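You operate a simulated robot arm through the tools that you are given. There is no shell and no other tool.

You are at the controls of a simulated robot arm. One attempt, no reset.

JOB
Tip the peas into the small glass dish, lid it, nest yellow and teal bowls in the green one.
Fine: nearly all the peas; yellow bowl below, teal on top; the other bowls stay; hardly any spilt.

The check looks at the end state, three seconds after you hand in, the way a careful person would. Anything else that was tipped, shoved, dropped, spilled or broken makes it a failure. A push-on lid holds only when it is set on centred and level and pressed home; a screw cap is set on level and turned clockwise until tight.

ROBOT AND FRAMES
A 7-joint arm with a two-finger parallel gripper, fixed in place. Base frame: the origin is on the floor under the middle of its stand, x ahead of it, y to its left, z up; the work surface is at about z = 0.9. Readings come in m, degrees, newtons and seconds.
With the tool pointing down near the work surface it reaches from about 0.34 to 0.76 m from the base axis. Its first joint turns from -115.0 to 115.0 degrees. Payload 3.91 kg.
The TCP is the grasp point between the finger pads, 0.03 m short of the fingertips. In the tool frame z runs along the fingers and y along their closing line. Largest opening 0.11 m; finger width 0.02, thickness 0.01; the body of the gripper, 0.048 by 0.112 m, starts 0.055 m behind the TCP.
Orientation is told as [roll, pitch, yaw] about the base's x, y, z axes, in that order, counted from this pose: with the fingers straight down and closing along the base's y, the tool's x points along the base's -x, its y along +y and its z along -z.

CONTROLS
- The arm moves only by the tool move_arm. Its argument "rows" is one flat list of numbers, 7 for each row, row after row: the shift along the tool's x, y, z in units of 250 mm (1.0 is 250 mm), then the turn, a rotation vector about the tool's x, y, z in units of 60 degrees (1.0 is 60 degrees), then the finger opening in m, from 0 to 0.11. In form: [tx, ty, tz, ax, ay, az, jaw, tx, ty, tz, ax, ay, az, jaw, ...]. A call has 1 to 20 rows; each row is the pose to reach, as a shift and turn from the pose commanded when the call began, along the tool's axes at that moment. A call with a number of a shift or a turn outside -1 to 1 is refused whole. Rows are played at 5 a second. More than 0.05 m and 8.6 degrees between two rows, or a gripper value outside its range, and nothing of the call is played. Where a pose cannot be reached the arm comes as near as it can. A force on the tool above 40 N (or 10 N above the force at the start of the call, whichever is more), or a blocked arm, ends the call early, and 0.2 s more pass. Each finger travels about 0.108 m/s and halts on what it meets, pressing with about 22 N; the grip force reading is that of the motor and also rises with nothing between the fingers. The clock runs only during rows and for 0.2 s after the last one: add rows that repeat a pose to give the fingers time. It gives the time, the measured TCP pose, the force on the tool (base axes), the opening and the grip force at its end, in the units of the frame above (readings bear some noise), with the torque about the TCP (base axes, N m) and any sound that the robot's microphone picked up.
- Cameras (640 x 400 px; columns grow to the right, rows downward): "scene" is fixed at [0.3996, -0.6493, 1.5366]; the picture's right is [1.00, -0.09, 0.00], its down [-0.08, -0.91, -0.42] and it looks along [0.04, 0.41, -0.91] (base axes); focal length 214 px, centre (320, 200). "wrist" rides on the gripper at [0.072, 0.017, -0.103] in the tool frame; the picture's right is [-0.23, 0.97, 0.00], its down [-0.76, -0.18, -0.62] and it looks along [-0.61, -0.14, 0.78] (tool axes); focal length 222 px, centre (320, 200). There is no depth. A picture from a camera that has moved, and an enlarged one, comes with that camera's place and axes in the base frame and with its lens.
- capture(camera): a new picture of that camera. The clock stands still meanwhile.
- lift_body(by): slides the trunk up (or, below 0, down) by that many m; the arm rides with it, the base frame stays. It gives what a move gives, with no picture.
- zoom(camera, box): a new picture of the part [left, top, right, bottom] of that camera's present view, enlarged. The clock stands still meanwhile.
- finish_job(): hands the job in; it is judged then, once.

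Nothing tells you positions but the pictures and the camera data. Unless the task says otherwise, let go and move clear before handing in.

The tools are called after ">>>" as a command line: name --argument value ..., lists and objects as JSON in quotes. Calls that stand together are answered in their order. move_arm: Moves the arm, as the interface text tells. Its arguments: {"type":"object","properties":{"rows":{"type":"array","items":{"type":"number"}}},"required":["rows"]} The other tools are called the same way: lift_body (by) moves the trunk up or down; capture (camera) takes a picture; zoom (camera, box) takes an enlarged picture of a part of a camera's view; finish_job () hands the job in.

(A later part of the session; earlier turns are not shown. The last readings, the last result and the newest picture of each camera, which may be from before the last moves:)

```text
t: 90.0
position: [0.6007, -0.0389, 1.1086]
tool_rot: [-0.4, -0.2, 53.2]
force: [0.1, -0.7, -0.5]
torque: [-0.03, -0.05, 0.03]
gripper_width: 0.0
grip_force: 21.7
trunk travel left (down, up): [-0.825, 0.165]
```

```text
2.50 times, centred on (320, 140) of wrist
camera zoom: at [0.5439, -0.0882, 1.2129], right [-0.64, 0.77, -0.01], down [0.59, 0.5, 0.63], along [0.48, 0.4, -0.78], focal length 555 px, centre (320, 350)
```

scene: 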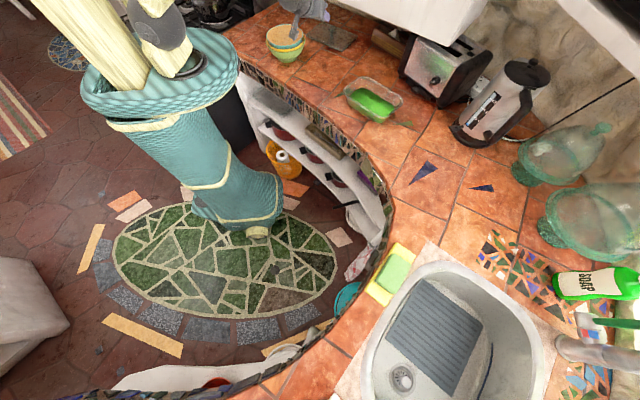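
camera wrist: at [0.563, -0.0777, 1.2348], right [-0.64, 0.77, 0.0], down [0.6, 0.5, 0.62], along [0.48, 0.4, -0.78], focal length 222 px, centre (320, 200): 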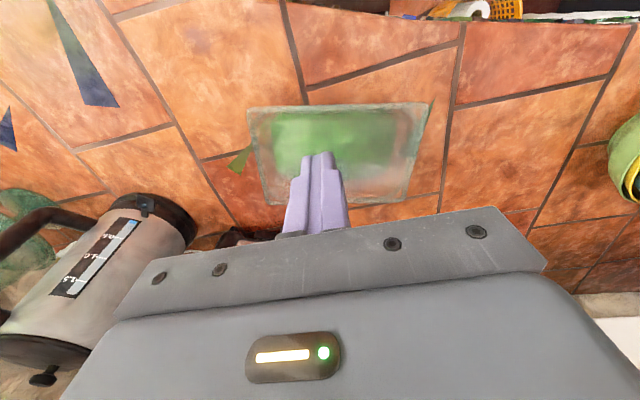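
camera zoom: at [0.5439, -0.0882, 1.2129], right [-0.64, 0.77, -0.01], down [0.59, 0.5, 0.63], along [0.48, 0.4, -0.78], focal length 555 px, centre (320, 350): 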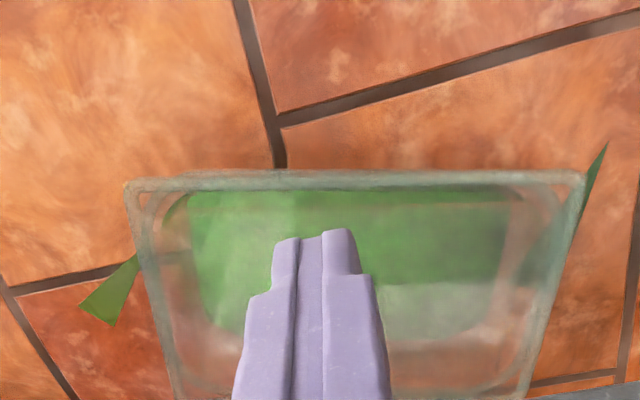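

I need to check whether the lid is fully home, since it shifted a couple of millimetres and I heard no click. I'll take a low side view of the lid and rim.

>>> move_arm --rows '[0.03, -0.004, 0.02, 0, -0.1, 0, 0.0, 0.06, -0.008, 0.06, 0, -0.22, 0, 0.0, 0.09, -0.012, 0.11, 0, -0.34, 0, 0.0, 0.12, -0.016, 0.17, 0, -0.46, 0, 0.0, 0.15, -0.02, 0.24, 0, -0.58, 0, 0.0, 0.175, -0.024, 0.31, 0, -0.7, 0, 0.0, 0.195, -0.027, 0.38, 0, -0.81, 0, 0.0, 0.209, -0.029, 0.434, 0, -0.917, 0, 0.0, 0.209, -0.029, 0.434, 0, -0.917, 0, 0.0]'

>>> capture --camera "wrist"

>>> zoom --camera "wrist" --box '[140, 40, 500, 200]'

```text
t: 92.0
position: [0.5777, -0.0931, 1.0035]
tool_rot: [-0.8, -55.3, 53.6]
force: [0.3, -0.6, 0.5]
torque: [-0.01, -0.01, 0.0]
gripper_width: 0.0
grip_force: 22.1
trunk travel left (down, up): [-0.825, 0.165]
```

```text
taken
camera wrist: at [0.4889, -0.1834, 1.0036], right [-0.7, 0.69, 0.18], down [0.09, -0.17, 0.98], along [0.71, 0.7, 0.05], focal length 222 px, centre (320, 200)
```

wrist: 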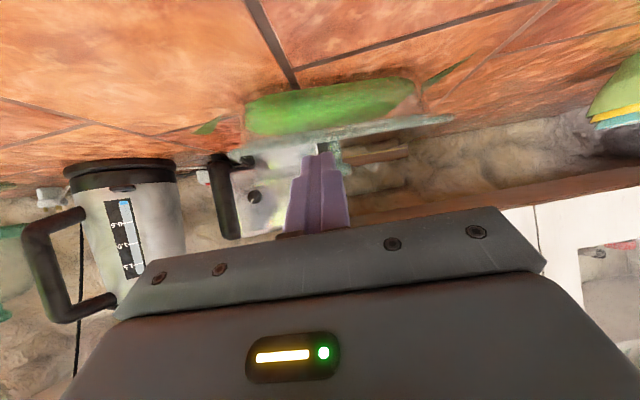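

```text
1.78 times, centred on (320, 120) of wrist
camera zoom: at [0.4889, -0.1834, 1.0036], right [-0.7, 0.69, 0.18], down [0.09, -0.17, 0.98], along [0.71, 0.7, 0.05], focal length 395 px, centre (320, 342)
```

zoom: 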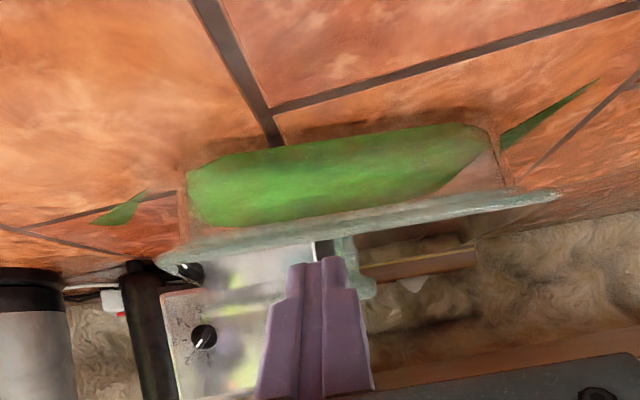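

>>> zoom --camera "wrist" --box '[220, 100, 340, 175]'

>>> zoom --camera "wrist" --box '[350, 80, 470, 155]'

```text
5.33 times, centred on (280, 138) of wrist
camera zoom: at [0.4889, -0.1834, 1.0036], right [-0.7, 0.69, 0.18], down [0.09, -0.17, 0.98], along [0.71, 0.7, 0.05], focal length 1185 px, centre (533, 533)
```

zoom: 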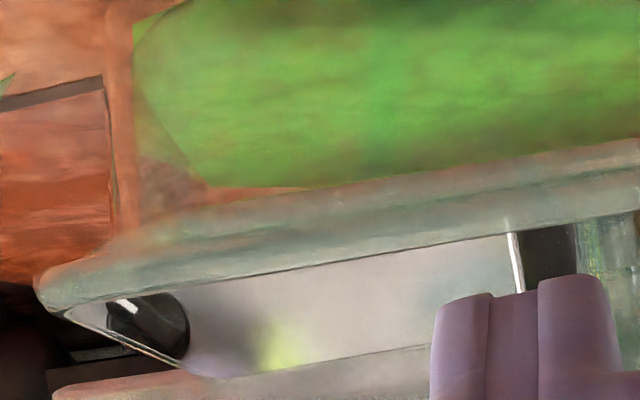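

```text
5.33 times, centred on (410, 118) of wrist
camera zoom: at [0.4889, -0.1834, 1.0036], right [-0.7, 0.69, 0.18], down [0.09, -0.17, 0.98], along [0.71, 0.7, 0.05], focal length 1185 px, centre (-160, 640)
```

zoom: 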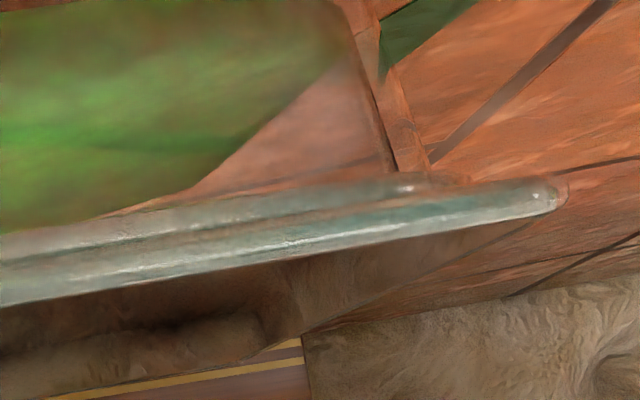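

>>> move_arm --rows '[-0.08, 0, -0.055, 0, 0.05, 0, 0.0, -0.18, 0, -0.125, 0, 0.14, 0, 0.0, -0.28, 0, -0.195, 0, 0.25, 0, 0.0, -0.38, 0, -0.265, 0, 0.37, 0, 0.02, -0.482, 0, -0.334, 0, 0.49, 0, 0.05, -0.546, 0.006, -0.241, 0, 0.61, 0, 0.08, -0.61, 0.012, -0.149, 0, 0.73, 0, 0.11, -0.674, 0.018, -0.056, 0, 0.84, 0, 0.11, -0.739, 0.025, 0.037, 0, 0.922, 0, 0.11, -0.803, 0.032, 0.129, 0, 0.922, 0, 0.11, -0.803, 0.032, 0.129, 0, 0.922, 0, 0.11]'

>>> capture --camera "wrist"

>>> zoom --camera "wrist" --box '[210, 20, 450, 180]'

```text
t: 94.4
position: [0.6549, 0.0242, 1.1489]
tool_rot: [-0.4, 0.1, 52.8]
force: [0.0, 1.1, 0.5]
torque: [0.01, -0.01, 0.0]
gripper_width: 0.11
grip_force: 0.1
trunk travel left (down, up): [-0.825, 0.165]
```

```text
taken
camera wrist: at [0.5973, -0.0225, 1.2523], right [-0.64, 0.77, -0.01], down [0.6, 0.5, 0.62], along [0.48, 0.39, -0.78], focal length 222 px, centre (320, 200)
```

wrist: 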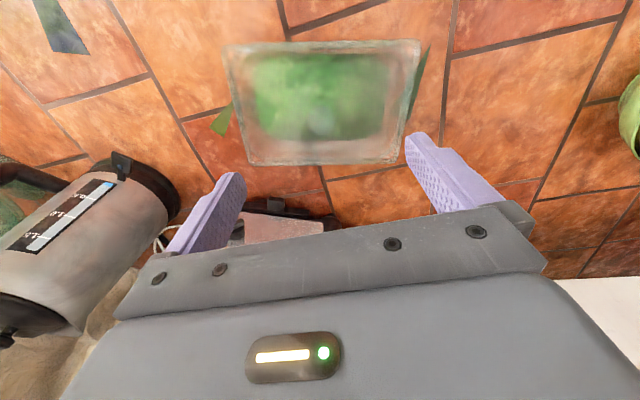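

```text
2.50 times, centred on (330, 100) of wrist
camera zoom: at [0.5973, -0.0225, 1.2523], right [-0.64, 0.77, -0.01], down [0.6, 0.5, 0.62], along [0.48, 0.39, -0.78], focal length 555 px, centre (295, 450)
```

zoom: 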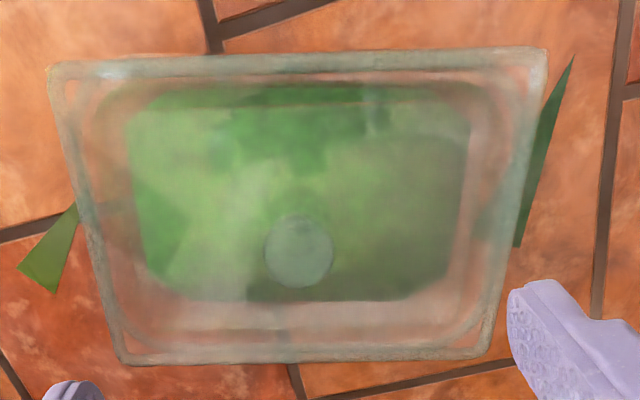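

>>> zoom --camera "wrist" --box '[215, 35, 287, 80]'

>>> zoom --camera "wrist" --box '[358, 30, 430, 75]'

>>> zoom --camera "wrist" --box '[228, 128, 300, 173]'

>>> zoom --camera "wrist" --box '[348, 128, 420, 173]'

```text
8.89 times, centred on (251, 58) of wrist
camera zoom: at [0.5973, -0.0225, 1.2523], right [-0.64, 0.77, -0.01], down [0.6, 0.5, 0.62], along [0.48, 0.39, -0.78], focal length 1974 px, centre (933, 1467)
```

zoom: 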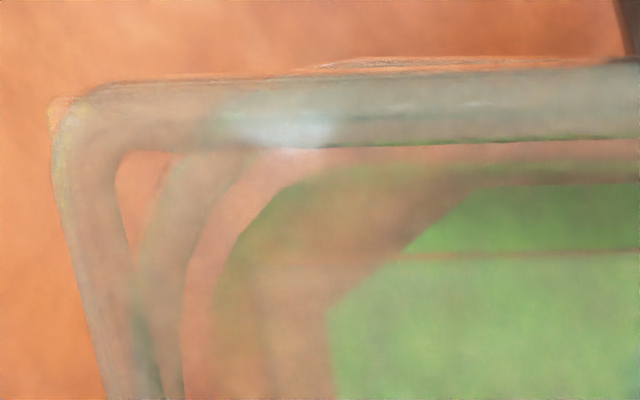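

```text
8.89 times, centred on (394, 52) of wrist
camera zoom: at [0.5973, -0.0225, 1.2523], right [-0.64, 0.77, -0.01], down [0.6, 0.5, 0.62], along [0.48, 0.39, -0.78], focal length 1974 px, centre (-338, 1511)
```

zoom: 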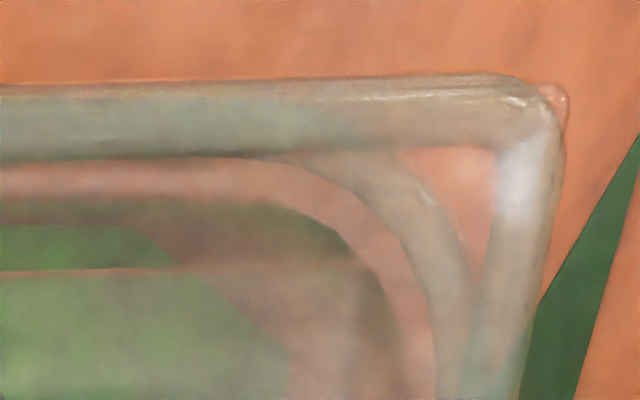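

```text
8.89 times, centred on (264, 150) of wrist
camera zoom: at [0.5973, -0.0225, 1.2523], right [-0.64, 0.77, -0.01], down [0.6, 0.5, 0.62], along [0.48, 0.39, -0.78], focal length 1974 px, centre (818, 640)
```

zoom: 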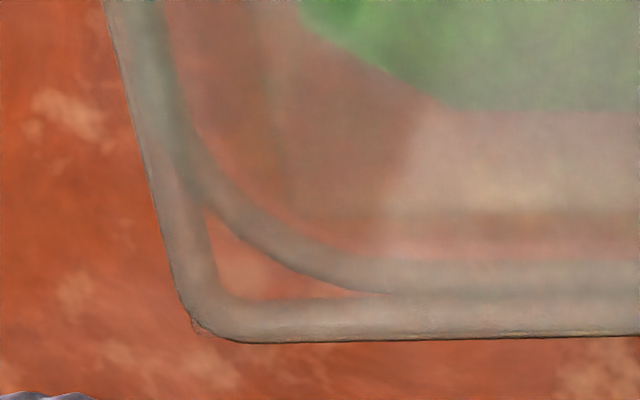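

```text
8.89 times, centred on (384, 150) of wrist
camera zoom: at [0.5973, -0.0225, 1.2523], right [-0.64, 0.77, -0.01], down [0.6, 0.5, 0.62], along [0.48, 0.39, -0.78], focal length 1974 px, centre (-249, 640)
```

zoom: 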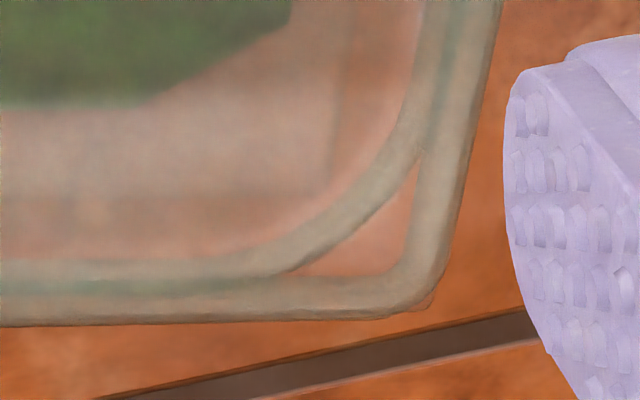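

The close-ups show the lid border sitting flush on the rim and centred within about 2 mm. To see whether it's really latched, I'll grip the knob from straight above and test with a tiny lift.

>>> move_arm --rows '[-0.03, -0.004, 0.03, 0, 0, 0, 0.09, -0.059, -0.007, 0.1, 0, 0, 0, 0.065, -0.059, -0.007, 0.2, 0, 0, 0, 0.06, -0.059, -0.007, 0.3, 0, 0, 0, 0.06, -0.059, -0.007, 0.39, 0, 0, 0, 0.06, -0.059, -0.007, 0.47, 0, 0, 0, 0.06, -0.059, -0.007, 0.53, 0, 0, 0, 0.06, -0.059, -0.007, 0.53, 0, 0, 0, 0.06]'

>>> zoom --camera "wrist" --box '[220, 90, 420, 215]'

>>> zoom --camera "scene" --box '[335, 60, 415, 125]'

```text
t: 96.2
position: [0.6654, 0.0356, 1.0173]
tool_rot: [-0.3, 0.2, 53.1]
force: [-0.3, -0.7, 0.0]
torque: [0.0, -0.02, 0.02]
gripper_width: 0.0601
grip_force: 0.0
trunk travel left (down, up): [-0.825, 0.165]
```

```text
3.20 times, centred on (320, 152) of wrist
camera zoom: at [0.6081, -0.0108, 1.1209], right [-0.64, 0.77, -0.01], down [0.6, 0.5, 0.62], along [0.48, 0.4, -0.78], focal length 711 px, centre (320, 352)
```

zoom: 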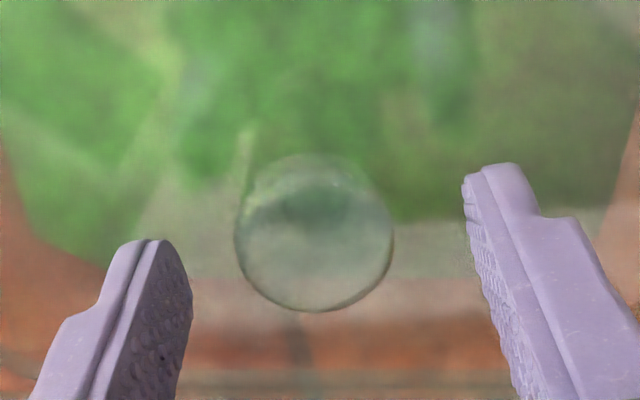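

```text
6.15 times, centred on (375, 92) of scene
camera zoom: at [0.3996, -0.6493, 1.5366], right [1.0, -0.09, 0.0], down [-0.08, -0.91, -0.42], along [0.04, 0.41, -0.91], focal length 1320 px, centre (-18, 862)
```

zoom: 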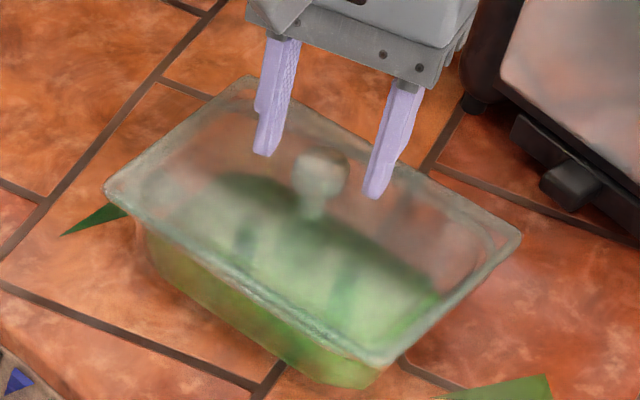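

>>> move_arm --rows '[0, 0, 0.03, 0, 0, 0, 0.06, 0, 0, 0.06, 0, 0, 0, 0.06, 0, 0, 0.085, 0, 0, 0, 0.06, 0, 0, 0.092, 0, 0, 0, 0.05, 0, 0, 0.092, 0, 0, 0, 0.042, 0, 0, 0.092, 0, 0, 0, 0.036, 0, 0, 0.092, 0, 0, 0, 0.03, 0, 0, 0.092, 0, 0, 0, 0.02, 0, 0, 0.092, 0, 0, 0, 0.0, 0, 0, 0.092, 0, 0, 0, 0.0]'

>>> zoom --camera "scene" --box '[335, 60, 415, 125]'

```text
t: 98.4
position: [0.6667, 0.0367, 0.9934]
tool_rot: [-0.4, 0.1, 53.0]
force: [0.4, -1.2, 0.6]
torque: [0.06, 0.07, 0.12]
gripper_width: 0.0328
grip_force: 22.3
trunk travel left (down, up): [-0.825, 0.165]
```

```text
6.15 times, centred on (375, 92) of scene
camera zoom: at [0.3996, -0.6493, 1.5366], right [1.0, -0.09, 0.0], down [-0.08, -0.91, -0.42], along [0.04, 0.41, -0.91], focal length 1320 px, centre (-18, 862)
```

zoom: 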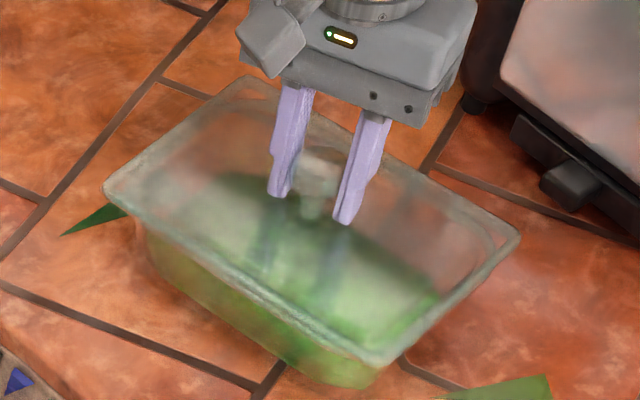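

>>> move_arm --rows '[0, 0, 0.006, 0, 0, 0, 0, 0, 0, 0.012, 0, 0, 0, 0, 0, 0, 0.018, 0, 0, 0, 0, 0, 0, 0.024, 0, 0, 0, 0, 0, 0, 0.024, 0, 0, 0, 0]'

>>> zoom --camera "scene" --box '[335, 60, 415, 125]'

```text
t: 99.6
position: [0.666, 0.037, 0.9924]
tool_rot: [-0.8, -0.2, 52.9]
force: [6.0, -0.5, 39.4]
torque: [-0.05, 0.96, 0.25]
gripper_width: 0.0329
grip_force: 21.8
trunk travel left (down, up): [-0.825, 0.165]
```

```text
6.15 times, centred on (375, 92) of scene
camera zoom: at [0.3996, -0.6493, 1.5366], right [1.0, -0.09, 0.0], down [-0.08, -0.91, -0.42], along [0.04, 0.41, -0.91], focal length 1320 px, centre (-18, 862)
```

zoom: 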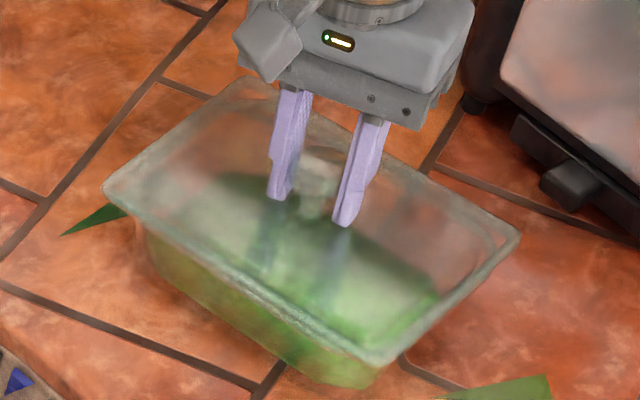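

>>> move_arm --rows '[0, 0, -0.012, 0, 0, 0, 0, 0, 0, -0.024, 0, 0, 0, 0, 0, 0, -0.03, 0, 0, 0, 0, 0, 0, -0.03, 0, 0, 0, 0]'

>>> zoom --camera "scene" --box '[335, 60, 415, 125]'

```text
t: 100.6
position: [0.6653, 0.0372, 0.9924]
tool_rot: [-0.2, 0.4, 53.0]
force: [-0.6, -0.1, 0.4]
torque: [0.02, 0.01, 0.01]
gripper_width: 0.0332
grip_force: 22.1
trunk travel left (down, up): [-0.825, 0.165]
```

```text
6.15 times, centred on (375, 92) of scene
camera zoom: at [0.3996, -0.6493, 1.5366], right [1.0, -0.09, 0.0], down [-0.08, -0.91, -0.42], along [0.04, 0.41, -0.91], focal length 1320 px, centre (-18, 862)
```

zoom: 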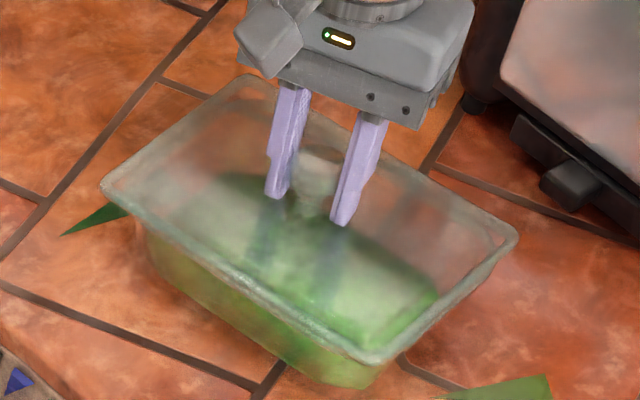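

>>> move_arm --rows '[0, 0, -0.006, 0, 0, 0, 0, 0, 0, -0.012, 0, 0, 0, 0, 0, 0, -0.012, 0, 0, 0, 0]'

>>> zoom --camera "scene" --box '[335, 60, 415, 125]'

>>> zoom --camera "scene" --box '[370, 85, 410, 125]'

```text
t: 101.4
position: [0.6666, 0.0371, 0.9965]
tool_rot: [-0.3, 0.1, 53.0]
force: [-0.1, 0.0, -2.9]
torque: [-0.03, -0.02, -0.03]
gripper_width: 0.0329
grip_force: 22.1
trunk travel left (down, up): [-0.825, 0.165]
```

```text
6.15 times, centred on (375, 92) of scene
camera zoom: at [0.3996, -0.6493, 1.5366], right [1.0, -0.09, 0.0], down [-0.08, -0.91, -0.42], along [0.04, 0.41, -0.91], focal length 1320 px, centre (-18, 862)
```

zoom: 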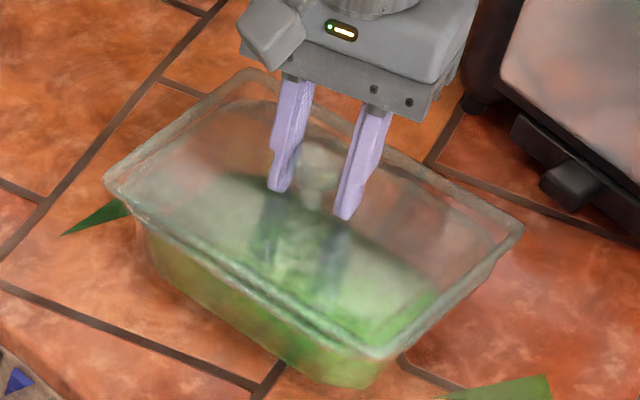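

```text
10.00 times, centred on (390, 105) of scene
camera zoom: at [0.3996, -0.6493, 1.5366], right [1.0, -0.09, 0.0], down [-0.08, -0.91, -0.42], along [0.04, 0.41, -0.91], focal length 2145 px, centre (-380, 1150)
```

zoom: 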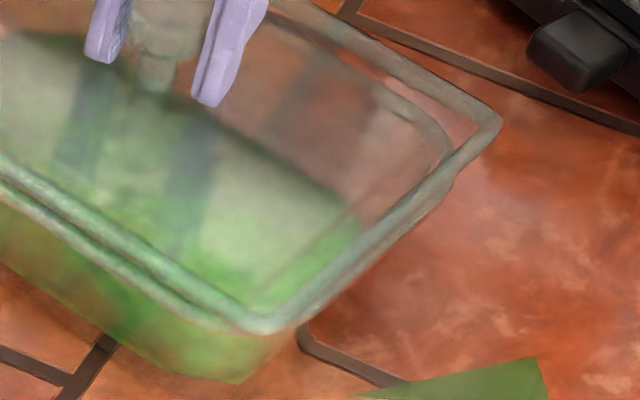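

The lid lifts freely at its own weight, so it hasn't latched and needs finer centring. With it held just above the rim, I'll look at the front corners from almost straight above.

>>> zoom --camera "wrist" --box '[130, 0, 510, 100]'

>>> zoom --camera "wrist" --box '[130, 0, 250, 75]'

>>> zoom --camera "wrist" --box '[400, 0, 520, 75]'

```text
1.68 times, centred on (320, 50) of wrist
camera zoom: at [0.6087, -0.0102, 1.1012], right [-0.64, 0.77, -0.01], down [0.6, 0.5, 0.62], along [0.48, 0.4, -0.78], focal length 374 px, centre (320, 453)
```

zoom: 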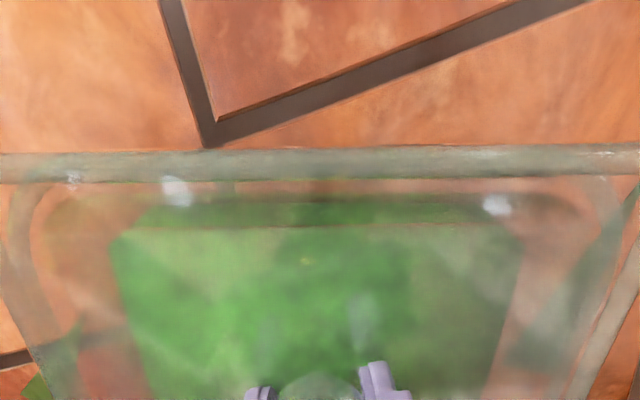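

```text
5.33 times, centred on (190, 38) of wrist
camera zoom: at [0.6087, -0.0102, 1.1012], right [-0.64, 0.77, -0.01], down [0.6, 0.5, 0.62], along [0.48, 0.4, -0.78], focal length 1185 px, centre (1013, 1067)
```

zoom: 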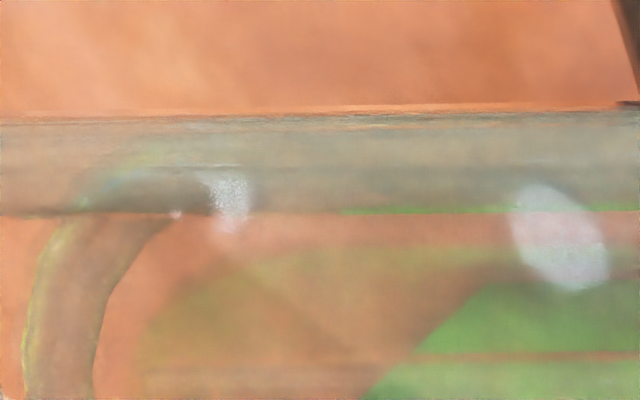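

```text
5.33 times, centred on (460, 38) of wrist
camera zoom: at [0.6087, -0.0102, 1.1012], right [-0.64, 0.77, -0.01], down [0.6, 0.5, 0.62], along [0.48, 0.4, -0.78], focal length 1185 px, centre (-427, 1067)
```

zoom: 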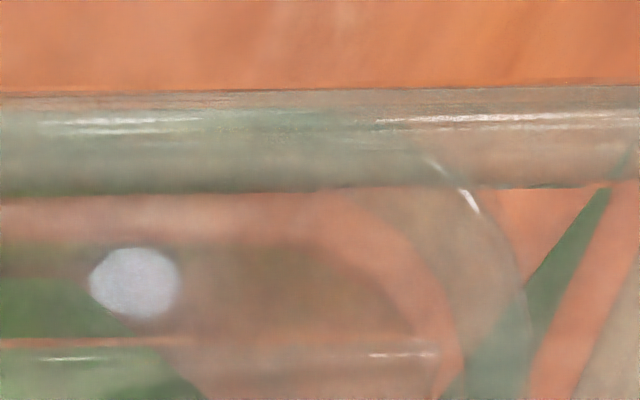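

>>> move_arm --rows '[0, 0, -0.04, 0, 0, 0, 0, 0, 0, -0.1, 0, 0, 0, 0, 0, 0, -0.18, 0, 0, 0, 0, 0, 0, -0.26, 0, 0, 0, 0, 0, 0, -0.34, 0, 0, 0, 0, 0, 0, -0.34, 0, 0, 0, 0]'

>>> zoom --camera "scene" --box '[335, 50, 425, 120]'

>>> zoom --camera "scene" --box '[365, 75, 415, 115]'

>>> zoom --camera "scene" --box '[330, 60, 380, 100]'

```text
t: 102.8
position: [0.667, 0.036, 1.0821]
tool_rot: [-0.4, 0.1, 52.9]
force: [-0.7, 0.8, -2.9]
torque: [0.04, -0.04, -0.01]
gripper_width: 0.0328
grip_force: 22.4
trunk travel left (down, up): [-0.825, 0.165]
```

```text
5.71 times, centred on (380, 85) of scene
camera zoom: at [0.3996, -0.6493, 1.5366], right [1.0, -0.09, 0.0], down [-0.08, -0.91, -0.42], along [0.04, 0.41, -0.91], focal length 1226 px, centre (-23, 857)
```

zoom: 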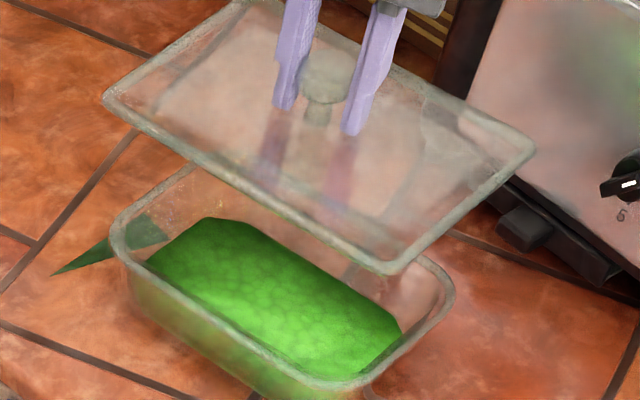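

```text
10.00 times, centred on (390, 95) of scene
camera zoom: at [0.3996, -0.6493, 1.5366], right [1.0, -0.09, 0.0], down [-0.08, -0.91, -0.42], along [0.04, 0.41, -0.91], focal length 2145 px, centre (-380, 1250)
```

zoom: 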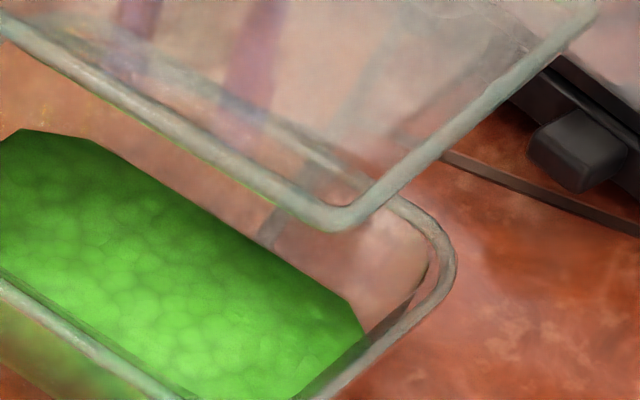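

```text
10.00 times, centred on (355, 80) of scene
camera zoom: at [0.3996, -0.6493, 1.5366], right [1.0, -0.09, 0.0], down [-0.08, -0.91, -0.42], along [0.04, 0.41, -0.91], focal length 2145 px, centre (-30, 1400)
```

zoom: 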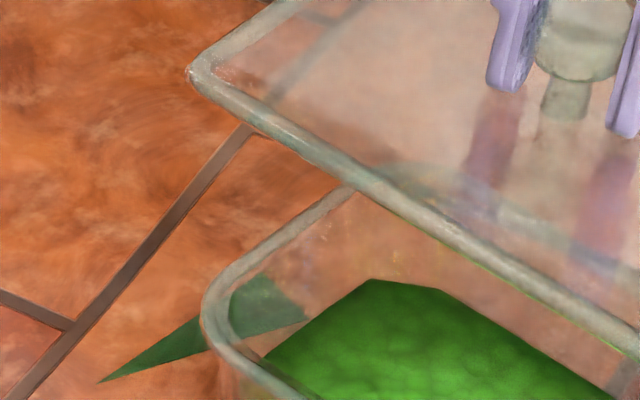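

I want to know whether this lid has a plug on its underside. I'll lift it clear, move it back towards me, and tilt it edge-on to the scene camera.

>>> move_arm --rows '[0.0, 0.0, -0.08, 0, 0, 0, 0, 0.05, 0.007, -0.17, 0, 0, 0, 0, 0.13, 0.019, -0.25, 0, 0, 0, 0, 0.23, 0.033, -0.272, 0, 0, 0, 0, 0.34, 0.049, -0.272, 0, 0, 0, 0, 0.44, 0.064, -0.272, 0, 0, 0, 0, 0.51, 0.074, -0.272, 0, 0, 0, 0, 0.54, 0.078, -0.272, 0, 0, 0, 0, 0.54, 0.078, -0.272, 0, 0, 0, 0]'

>>> move_arm --rows '[0, 0, 0, 0.018, 0.064, 0, 0, 0, 0, 0, 0.045, 0.16, 0, 0, 0, 0, 0, 0.073, 0.257, 0, 0, 0, 0, 0, 0.1, 0.353, 0, 0, 0, 0, 0, 0.127, 0.449, 0, 0, 0, 0, 0, 0.155, 0.546, 0, 0, 0, 0, 0, 0.17, 0.6, 0, 0, 0, 0, 0, 0.17, 0.6, 0, 0]'

>>> capture --camera "scene"

```text
t: 104.8
position: [0.5692, -0.0584, 1.1507]
tool_rot: [-0.4, 0.1, 53.0]
force: [0.2, -0.2, -2.7]
torque: [0.02, -0.01, 0.02]
gripper_width: 0.0326
grip_force: 21.8
trunk travel left (down, up): [-0.825, 0.165]
```

```text
t: 106.6
position: [0.5691, -0.0595, 1.151]
tool_rot: [-12.4, 35.9, 48.9]
force: [-0.1, 0.8, -2.9]
torque: [0.06, 0.02, 0.01]
gripper_width: 0.0328
grip_force: 21.9
trunk travel left (down, up): [-0.825, 0.165]
```

```text
taken
```

scene: 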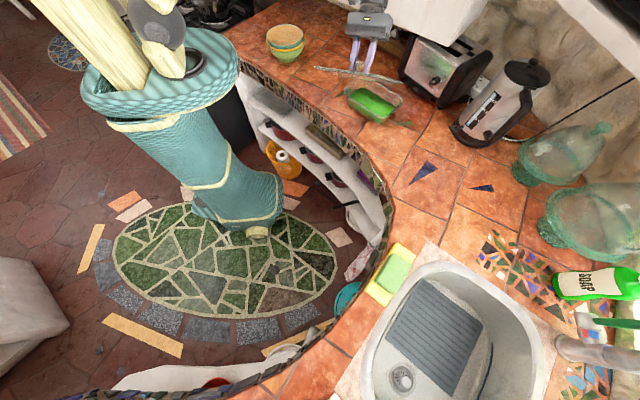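

>>> zoom --camera "scene" --box '[305, 45, 415, 105]'

>>> zoom --camera "scene" --box '[308, 58, 348, 83]'

>>> zoom --camera "scene" --box '[370, 60, 410, 90]'

```text
5.82 times, centred on (360, 75) of scene
camera zoom: at [0.3996, -0.6493, 1.5366], right [1.0, -0.09, 0.0], down [-0.08, -0.91, -0.42], along [0.04, 0.41, -0.91], focal length 1248 px, centre (87, 927)
```

zoom: 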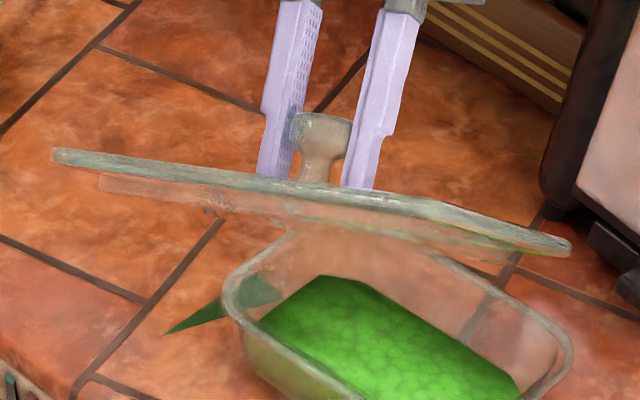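

```text
16.00 times, centred on (328, 70) of scene
camera zoom: at [0.3996, -0.6493, 1.5366], right [1.0, -0.09, 0.0], down [-0.08, -0.91, -0.42], along [0.04, 0.41, -0.91], focal length 3432 px, centre (192, 2272)
```

zoom: 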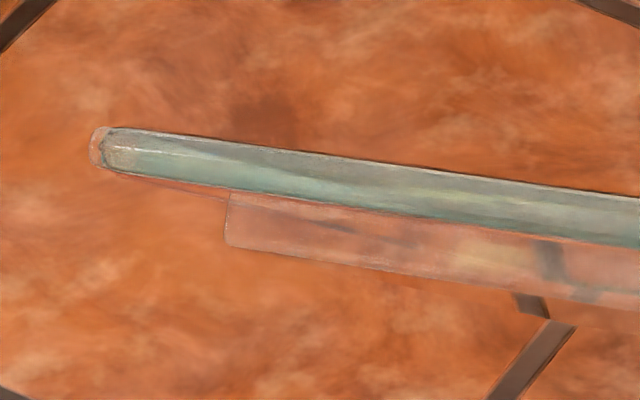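

```text
13.33 times, centred on (390, 75) of scene
camera zoom: at [0.3996, -0.6493, 1.5366], right [1.0, -0.09, 0.0], down [-0.08, -0.91, -0.42], along [0.04, 0.41, -0.91], focal length 2860 px, centre (-613, 1867)
```

zoom: 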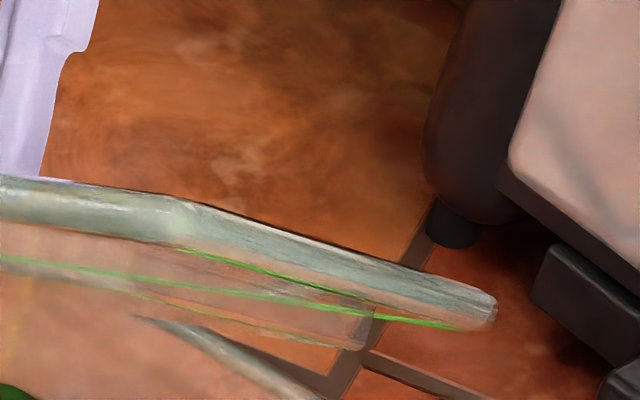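

The tilted view settles it: there is a stepped plug under the plate, and it has to drop into the dish mouth. So centring, levelness and yaw all matter. I'll level the lid again and bring it back over the dish.

>>> move_arm --rows '[0, 0, 0, -0.025, -0.09, 0, 0, 0, 0, 0, -0.055, -0.19, 0, 0, 0, 0, 0, -0.085, -0.3, 0, 0, 0, 0, 0, -0.115, -0.4, 0, 0, 0, 0, 0, -0.145, -0.51, 0, 0, 0, 0, 0, -0.17, -0.6, 0, 0, 0, 0, 0, -0.17, -0.6, 0, 0]'

>>> capture --camera "wrist"

>>> zoom --camera "scene" --box '[305, 45, 415, 115]'

```text
t: 108.2
position: [0.5686, -0.0579, 1.1509]
tool_rot: [-0.4, -0.1, 53.0]
force: [1.1, 0.2, -3.1]
torque: [-0.02, 0.03, 0.0]
gripper_width: 0.0327
grip_force: 21.9
trunk travel left (down, up): [-0.825, 0.165]
```

```text
taken
camera wrist: at [0.5118, -0.1055, 1.2548], right [-0.64, 0.77, -0.01], down [0.6, 0.5, 0.62], along [0.48, 0.4, -0.78], focal length 222 px, centre (320, 200)
```

wrist: 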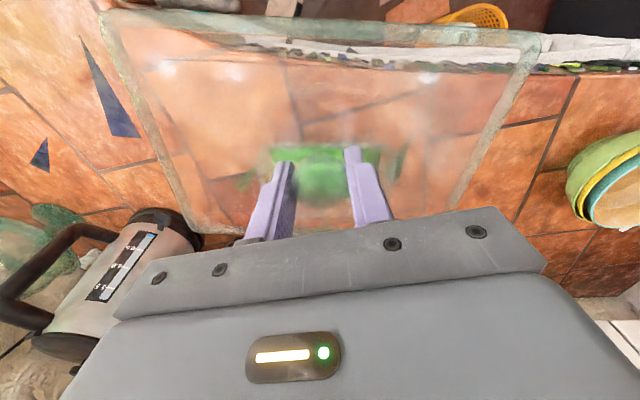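

```text
5.71 times, centred on (360, 80) of scene
camera zoom: at [0.3996, -0.6493, 1.5366], right [1.0, -0.09, 0.0], down [-0.08, -0.91, -0.42], along [0.04, 0.41, -0.91], focal length 1226 px, centre (91, 886)
```

zoom: 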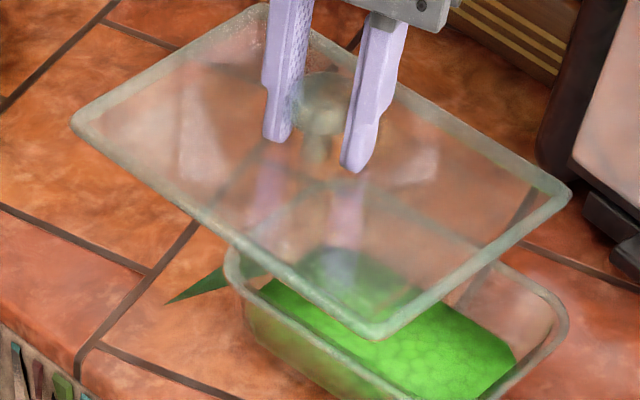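

>>> zoom --camera "wrist" --box '[90, 0, 250, 100]'

>>> zoom --camera "wrist" --box '[400, 0, 560, 100]'

>>> zoom --camera "wrist" --box '[130, 140, 290, 240]'

>>> zoom --camera "wrist" --box '[380, 130, 540, 230]'

```text
4.00 times, centred on (170, 50) of wrist
camera zoom: at [0.5118, -0.1055, 1.2548], right [-0.64, 0.77, -0.01], down [0.6, 0.5, 0.62], along [0.48, 0.4, -0.78], focal length 888 px, centre (920, 800)
```

zoom: 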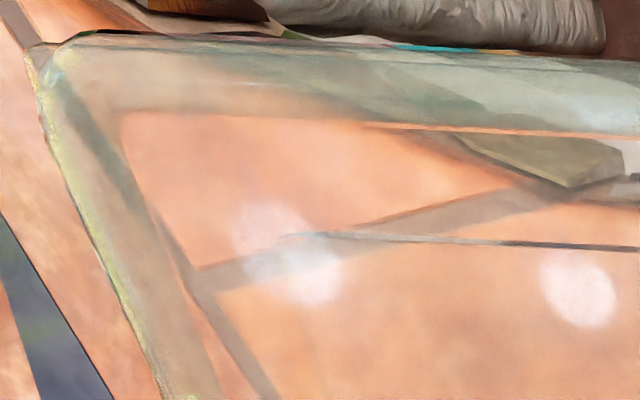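

```text
4.00 times, centred on (480, 50) of wrist
camera zoom: at [0.5118, -0.1055, 1.2548], right [-0.64, 0.77, -0.01], down [0.6, 0.5, 0.62], along [0.48, 0.4, -0.78], focal length 888 px, centre (-320, 800)
```

zoom: 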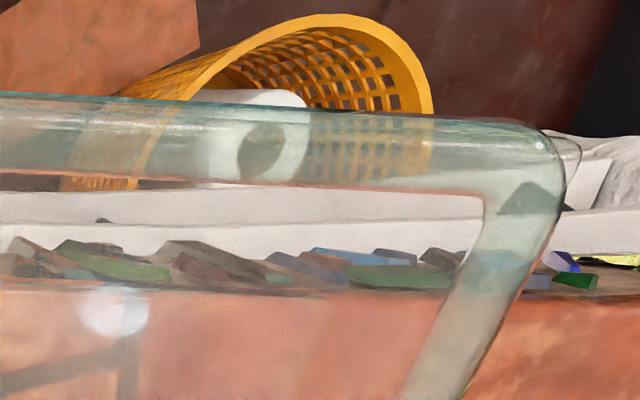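

```text
4.00 times, centred on (210, 190) of wrist
camera zoom: at [0.5118, -0.1055, 1.2548], right [-0.64, 0.77, -0.01], down [0.6, 0.5, 0.62], along [0.48, 0.4, -0.78], focal length 888 px, centre (760, 240)
```

zoom: 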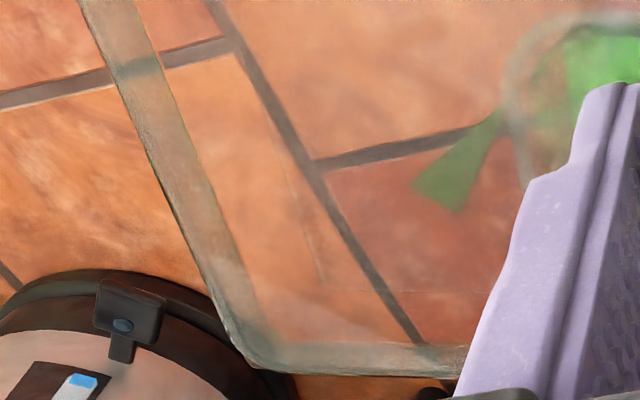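

```text
4.00 times, centred on (460, 180) of wrist
camera zoom: at [0.5118, -0.1055, 1.2548], right [-0.64, 0.77, -0.01], down [0.6, 0.5, 0.62], along [0.48, 0.4, -0.78], focal length 888 px, centre (-240, 280)
```

zoom: 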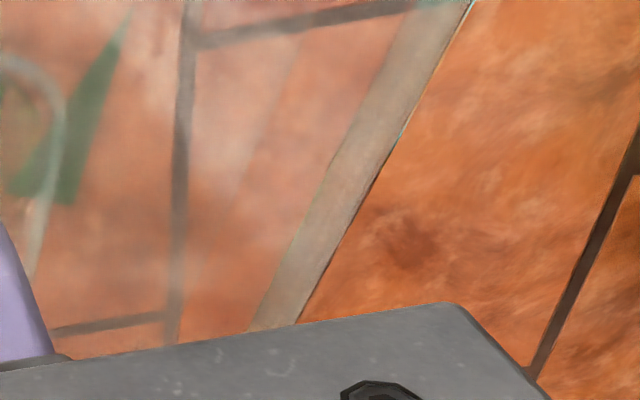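

The lid has also slipped about 4° in yaw in the grip, now about -52.6° against the dish's -48.7°. I'll undo that rotation on the way back over the dish.

>>> move_arm --rows '[-0.05, -0.008, 0, 0, 0, -0.01, 0, -0.14, -0.021, 0, 0, 0, -0.025, 0, -0.24, -0.036, 0, 0, 0, -0.04, 0, -0.34, -0.051, 0, 0, 0, -0.055, 0, -0.43, -0.065, 0.03, 0, 0, -0.065, 0, -0.5, -0.076, 0.1, 0, 0, -0.065, 0, -0.536, -0.081, 0.2, 0, 0, -0.065, 0, -0.536, -0.081, 0.3, 0, 0, -0.065, 0, -0.536, -0.081, 0.4, 0, 0, -0.065, 0, -0.536, -0.081, 0.48, 0, 0, -0.065, 0, -0.536, -0.081, 0.48, 0, 0, -0.065, 0]'

>>> zoom --camera "scene" --box '[335, 55, 415, 120]'

>>> zoom --camera "wrist" --box '[0, 0, 640, 150]'

```text
t: 110.6
position: [0.6679, 0.0352, 1.0305]
tool_rot: [-0.4, 0.0, 57.0]
force: [-0.2, -0.5, -3.7]
torque: [0.02, -0.03, 0.01]
gripper_width: 0.0324
grip_force: 22.0
trunk travel left (down, up): [-0.825, 0.165]
```

```text
6.15 times, centred on (375, 88) of scene
camera zoom: at [0.3996, -0.6493, 1.5366], right [1.0, -0.09, 0.0], down [-0.08, -0.91, -0.42], along [0.04, 0.41, -0.91], focal length 1320 px, centre (-18, 892)
```

zoom: 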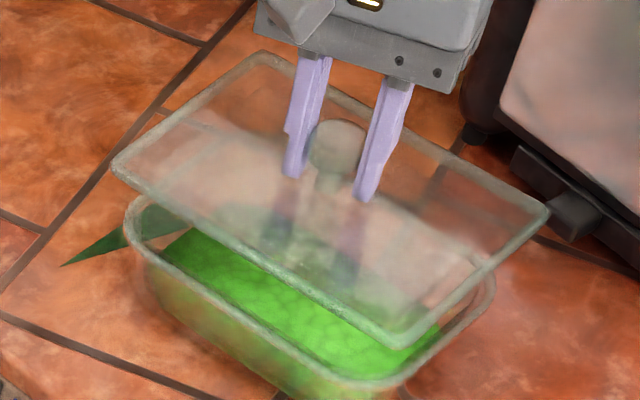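

```text
1.00 times, centred on (320, 75) of wrist (not enlarged: the box is as wide or as high as the picture)
camera zoom: at [0.6139, -0.0157, 1.1339], right [-0.69, 0.72, -0.01], down [0.56, 0.54, 0.62], along [0.45, 0.43, -0.78], focal length 222 px, centre (320, 325)
```

zoom: 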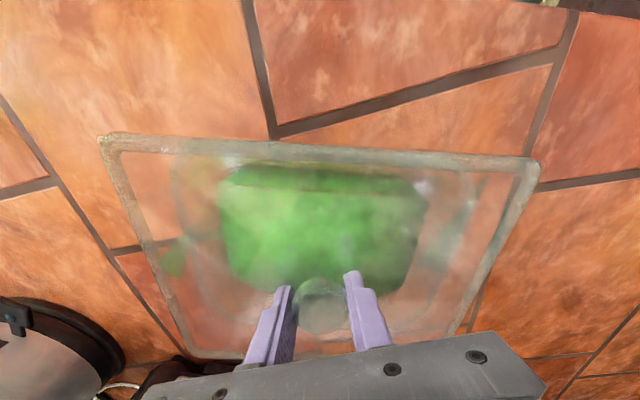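

>>> move_arm --rows '[0, 0, 0.03, 0, 0, 0, 0, 0, 0, 0.06, 0, 0, 0, 0, 0, 0, 0.09, 0, 0, 0, 0, 0, 0, 0.11, 0, 0, 0, 0, 0, 0, 0.124, 0, 0, 0, 0, 0, 0, 0.134, 0, 0, 0, 0, 0, 0, 0.134, 0, 0, 0, 0]'

>>> move_arm --rows '[0, 0, 0.005, 0, 0, 0, 0, 0, 0, 0.01, 0, 0, 0, 0, 0, 0, 0.015, 0, 0, 0, 0, 0, 0, 0.015, 0, 0, 0, 0]'

>>> zoom --camera "scene" --box '[335, 60, 415, 125]'

```text
t: 112.2
position: [0.6657, 0.0359, 0.9962]
tool_rot: [-0.2, 0.2, 56.9]
force: [-0.2, -0.2, -2.8]
torque: [0.0, -0.02, 0.0]
gripper_width: 0.0326
grip_force: 21.9
trunk travel left (down, up): [-0.825, 0.165]
```

```text
t: 113.2
position: [0.6653, 0.0361, 0.9939]
tool_rot: [-0.4, 0.0, 56.9]
force: [-0.2, 0.1, -2.3]
torque: [0.04, 0.15, 0.06]
gripper_width: 0.0327
grip_force: 22.4
trunk travel left (down, up): [-0.825, 0.165]
```

```text
6.15 times, centred on (375, 92) of scene
camera zoom: at [0.3996, -0.6493, 1.5366], right [1.0, -0.09, 0.0], down [-0.08, -0.91, -0.42], along [0.04, 0.41, -0.91], focal length 1320 px, centre (-18, 862)
```

zoom: 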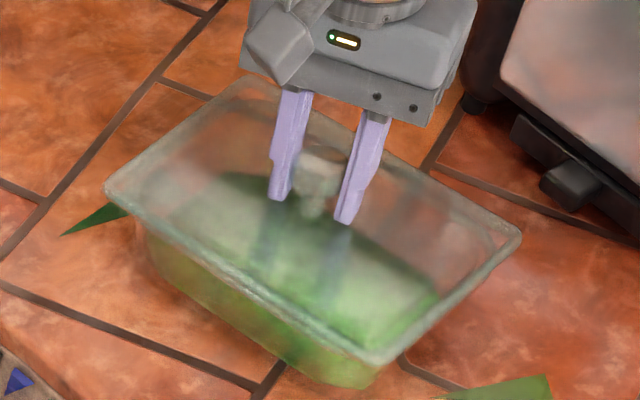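

>>> move_arm --rows '[0, 0, 0.004, 0, 0, 0, 0, 0, 0, 0.006, 0, 0, 0, 0.036, 0, 0, 0.006, 0, 0, 0, 0.042, 0, 0, 0.006, 0, 0, 0, 0.05, 0, 0, 0.006, 0, 0, 0, 0.06, 0, 0, -0.04, 0, 0, 0, 0.06, 0, 0, -0.12, 0, 0, 0, 0.06, 0, 0, -0.22, 0, 0, 0, 0.06, 0, 0, -0.3, 0, 0, 0, 0.06, 0, 0, -0.3, 0, 0, 0, 0.06]'

>>> move_arm --rows '[0.06, 0, -0.02, 0, -0.08, 0, 0.03, 0.13, 0, -0.03, 0, -0.2, 0, 0.0, 0.2, 0, -0.03, 0, -0.32, 0, 0.0, 0.27, 0, 0.0, 0, -0.44, 0, 0.0, 0.34, 0, 0.05, 0, -0.56, 0, 0.0, 0.41, 0, 0.12, 0, -0.68, 0, 0.0, 0.47, 0, 0.2, 0, -0.8, 0, 0.0, 0.52, 0, 0.28, 0, -0.917, 0, 0.0, 0.54, 0, 0.36, 0, -0.917, 0, 0.0, 0.54, 0, 0.36, 0, -0.917, 0, 0.0]'

>>> capture --camera "wrist"

```text
t: 115.4
position: [0.6656, 0.0348, 1.0686]
tool_rot: [-0.3, 0.1, 56.9]
force: [0.1, 0.1, -0.3]
torque: [0.03, -0.02, 0.04]
gripper_width: 0.0601
grip_force: 0.0
trunk travel left (down, up): [-0.825, 0.165]
```

```text
t: 117.6
position: [0.5908, -0.0781, 0.9799]
tool_rot: [-0.7, -54.9, 57.5]
force: [0.1, 0.2, -0.8]
torque: [0.01, 0.0, 0.02]
gripper_width: 0.0001
grip_force: 21.8
trunk travel left (down, up): [-0.825, 0.165]
```

```text
taken
camera wrist: at [0.5093, -0.1746, 0.9806], right [-0.75, 0.64, 0.18], down [0.1, -0.15, 0.98], along [0.66, 0.75, 0.05], focal length 222 px, centre (320, 200)
```

wrist: 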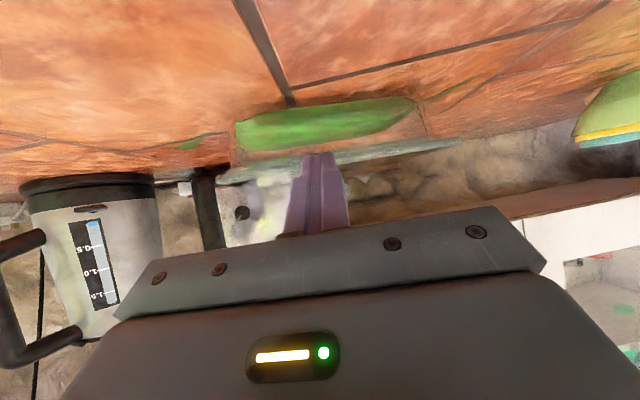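

>>> zoom --camera "wrist" --box '[385, 110, 465, 160]'

>>> zoom --camera "wrist" --box '[210, 130, 290, 195]'

>>> zoom --camera "wrist" --box '[320, 120, 400, 170]'

```text
8.00 times, centred on (425, 135) of wrist
camera zoom: at [0.5093, -0.1746, 0.9806], right [-0.75, 0.64, 0.18], down [0.1, -0.15, 0.98], along [0.66, 0.75, 0.05], focal length 1777 px, centre (-520, 720)
```

zoom: 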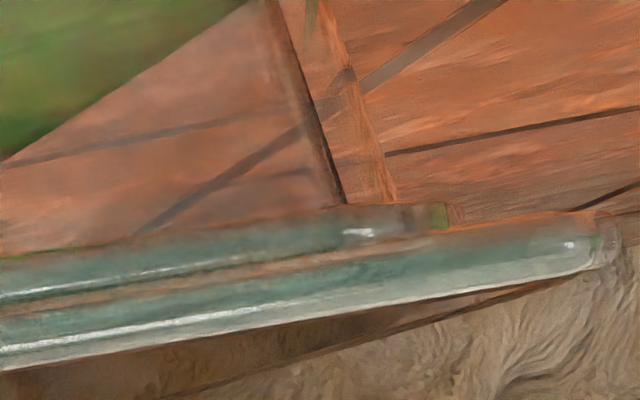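

```text
6.15 times, centred on (250, 162) of wrist
camera zoom: at [0.5093, -0.1746, 0.9806], right [-0.75, 0.64, 0.18], down [0.1, -0.15, 0.98], along [0.66, 0.75, 0.05], focal length 1367 px, centre (751, 431)
```

zoom: 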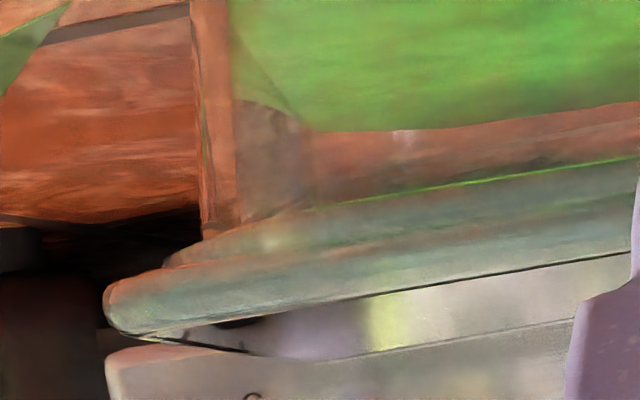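

```text
8.00 times, centred on (360, 145) of wrist
camera zoom: at [0.5093, -0.1746, 0.9806], right [-0.75, 0.64, 0.18], down [0.1, -0.15, 0.98], along [0.66, 0.75, 0.05], focal length 1777 px, centre (0, 640)
```

zoom: 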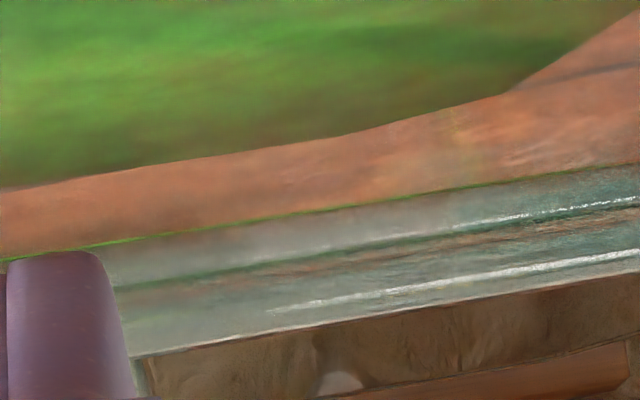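

The plug is in the mouth and the plate is within about 1 mm of the rim, so it still needs pressing home. I'll go up and check centring from the top before pressing again.

>>> move_arm --rows '[-0.09, 0, -0.06, 0, 0.05, 0, 0.0, -0.2, 0, -0.14, 0, 0.14, 0, 0.0, -0.31, 0, -0.215, 0, 0.25, 0, 0.02, -0.42, 0, -0.29, 0, 0.37, 0, 0.05, -0.524, 0, -0.368, 0, 0.49, 0, 0.08, -0.58, -0.001, -0.29, 0, 0.61, 0, 0.11, -0.635, -0.002, -0.21, 0, 0.73, 0, 0.11, -0.69, -0.003, -0.13, 0, 0.84, 0, 0.11, -0.745, -0.004, -0.05, 0, 0.917, 0, 0.11, -0.794, -0.006, 0.016, 0, 0.917, 0, 0.11, -0.794, -0.006, 0.016, 0, 0.917, 0, 0.11]'

>>> zoom --camera "wrist" --box '[210, 20, 450, 180]'

>>> zoom --camera "scene" --box '[335, 60, 415, 125]'

```text
t: 120.0
position: [0.656, 0.0196, 1.1386]
tool_rot: [-0.4, 0.3, 56.9]
force: [-0.3, 0.2, 0.1]
torque: [-0.03, 0.01, -0.02]
gripper_width: 0.1102
grip_force: 0.1
trunk travel left (down, up): [-0.825, 0.165]
```

```text
2.50 times, centred on (330, 100) of wrist
camera zoom: at [0.6025, -0.0314, 1.242], right [-0.69, 0.72, -0.01], down [0.56, 0.54, 0.62], along [0.45, 0.43, -0.78], focal length 555 px, centre (295, 450)
```

zoom: 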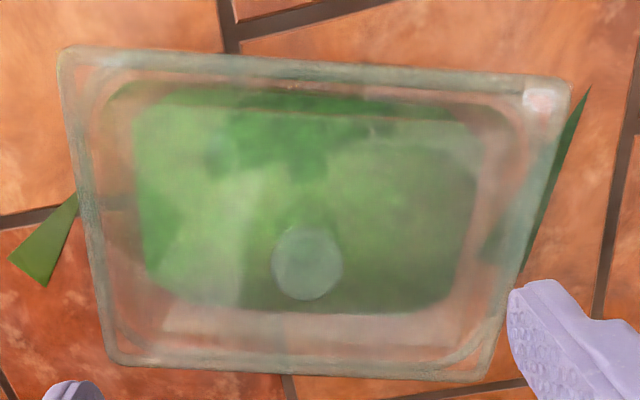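

```text
6.15 times, centred on (375, 92) of scene
camera zoom: at [0.3996, -0.6493, 1.5366], right [1.0, -0.09, 0.0], down [-0.08, -0.91, -0.42], along [0.04, 0.41, -0.91], focal length 1320 px, centre (-18, 862)
```

zoom: 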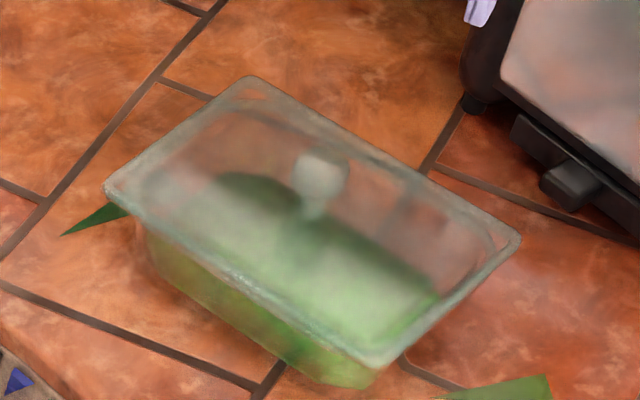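

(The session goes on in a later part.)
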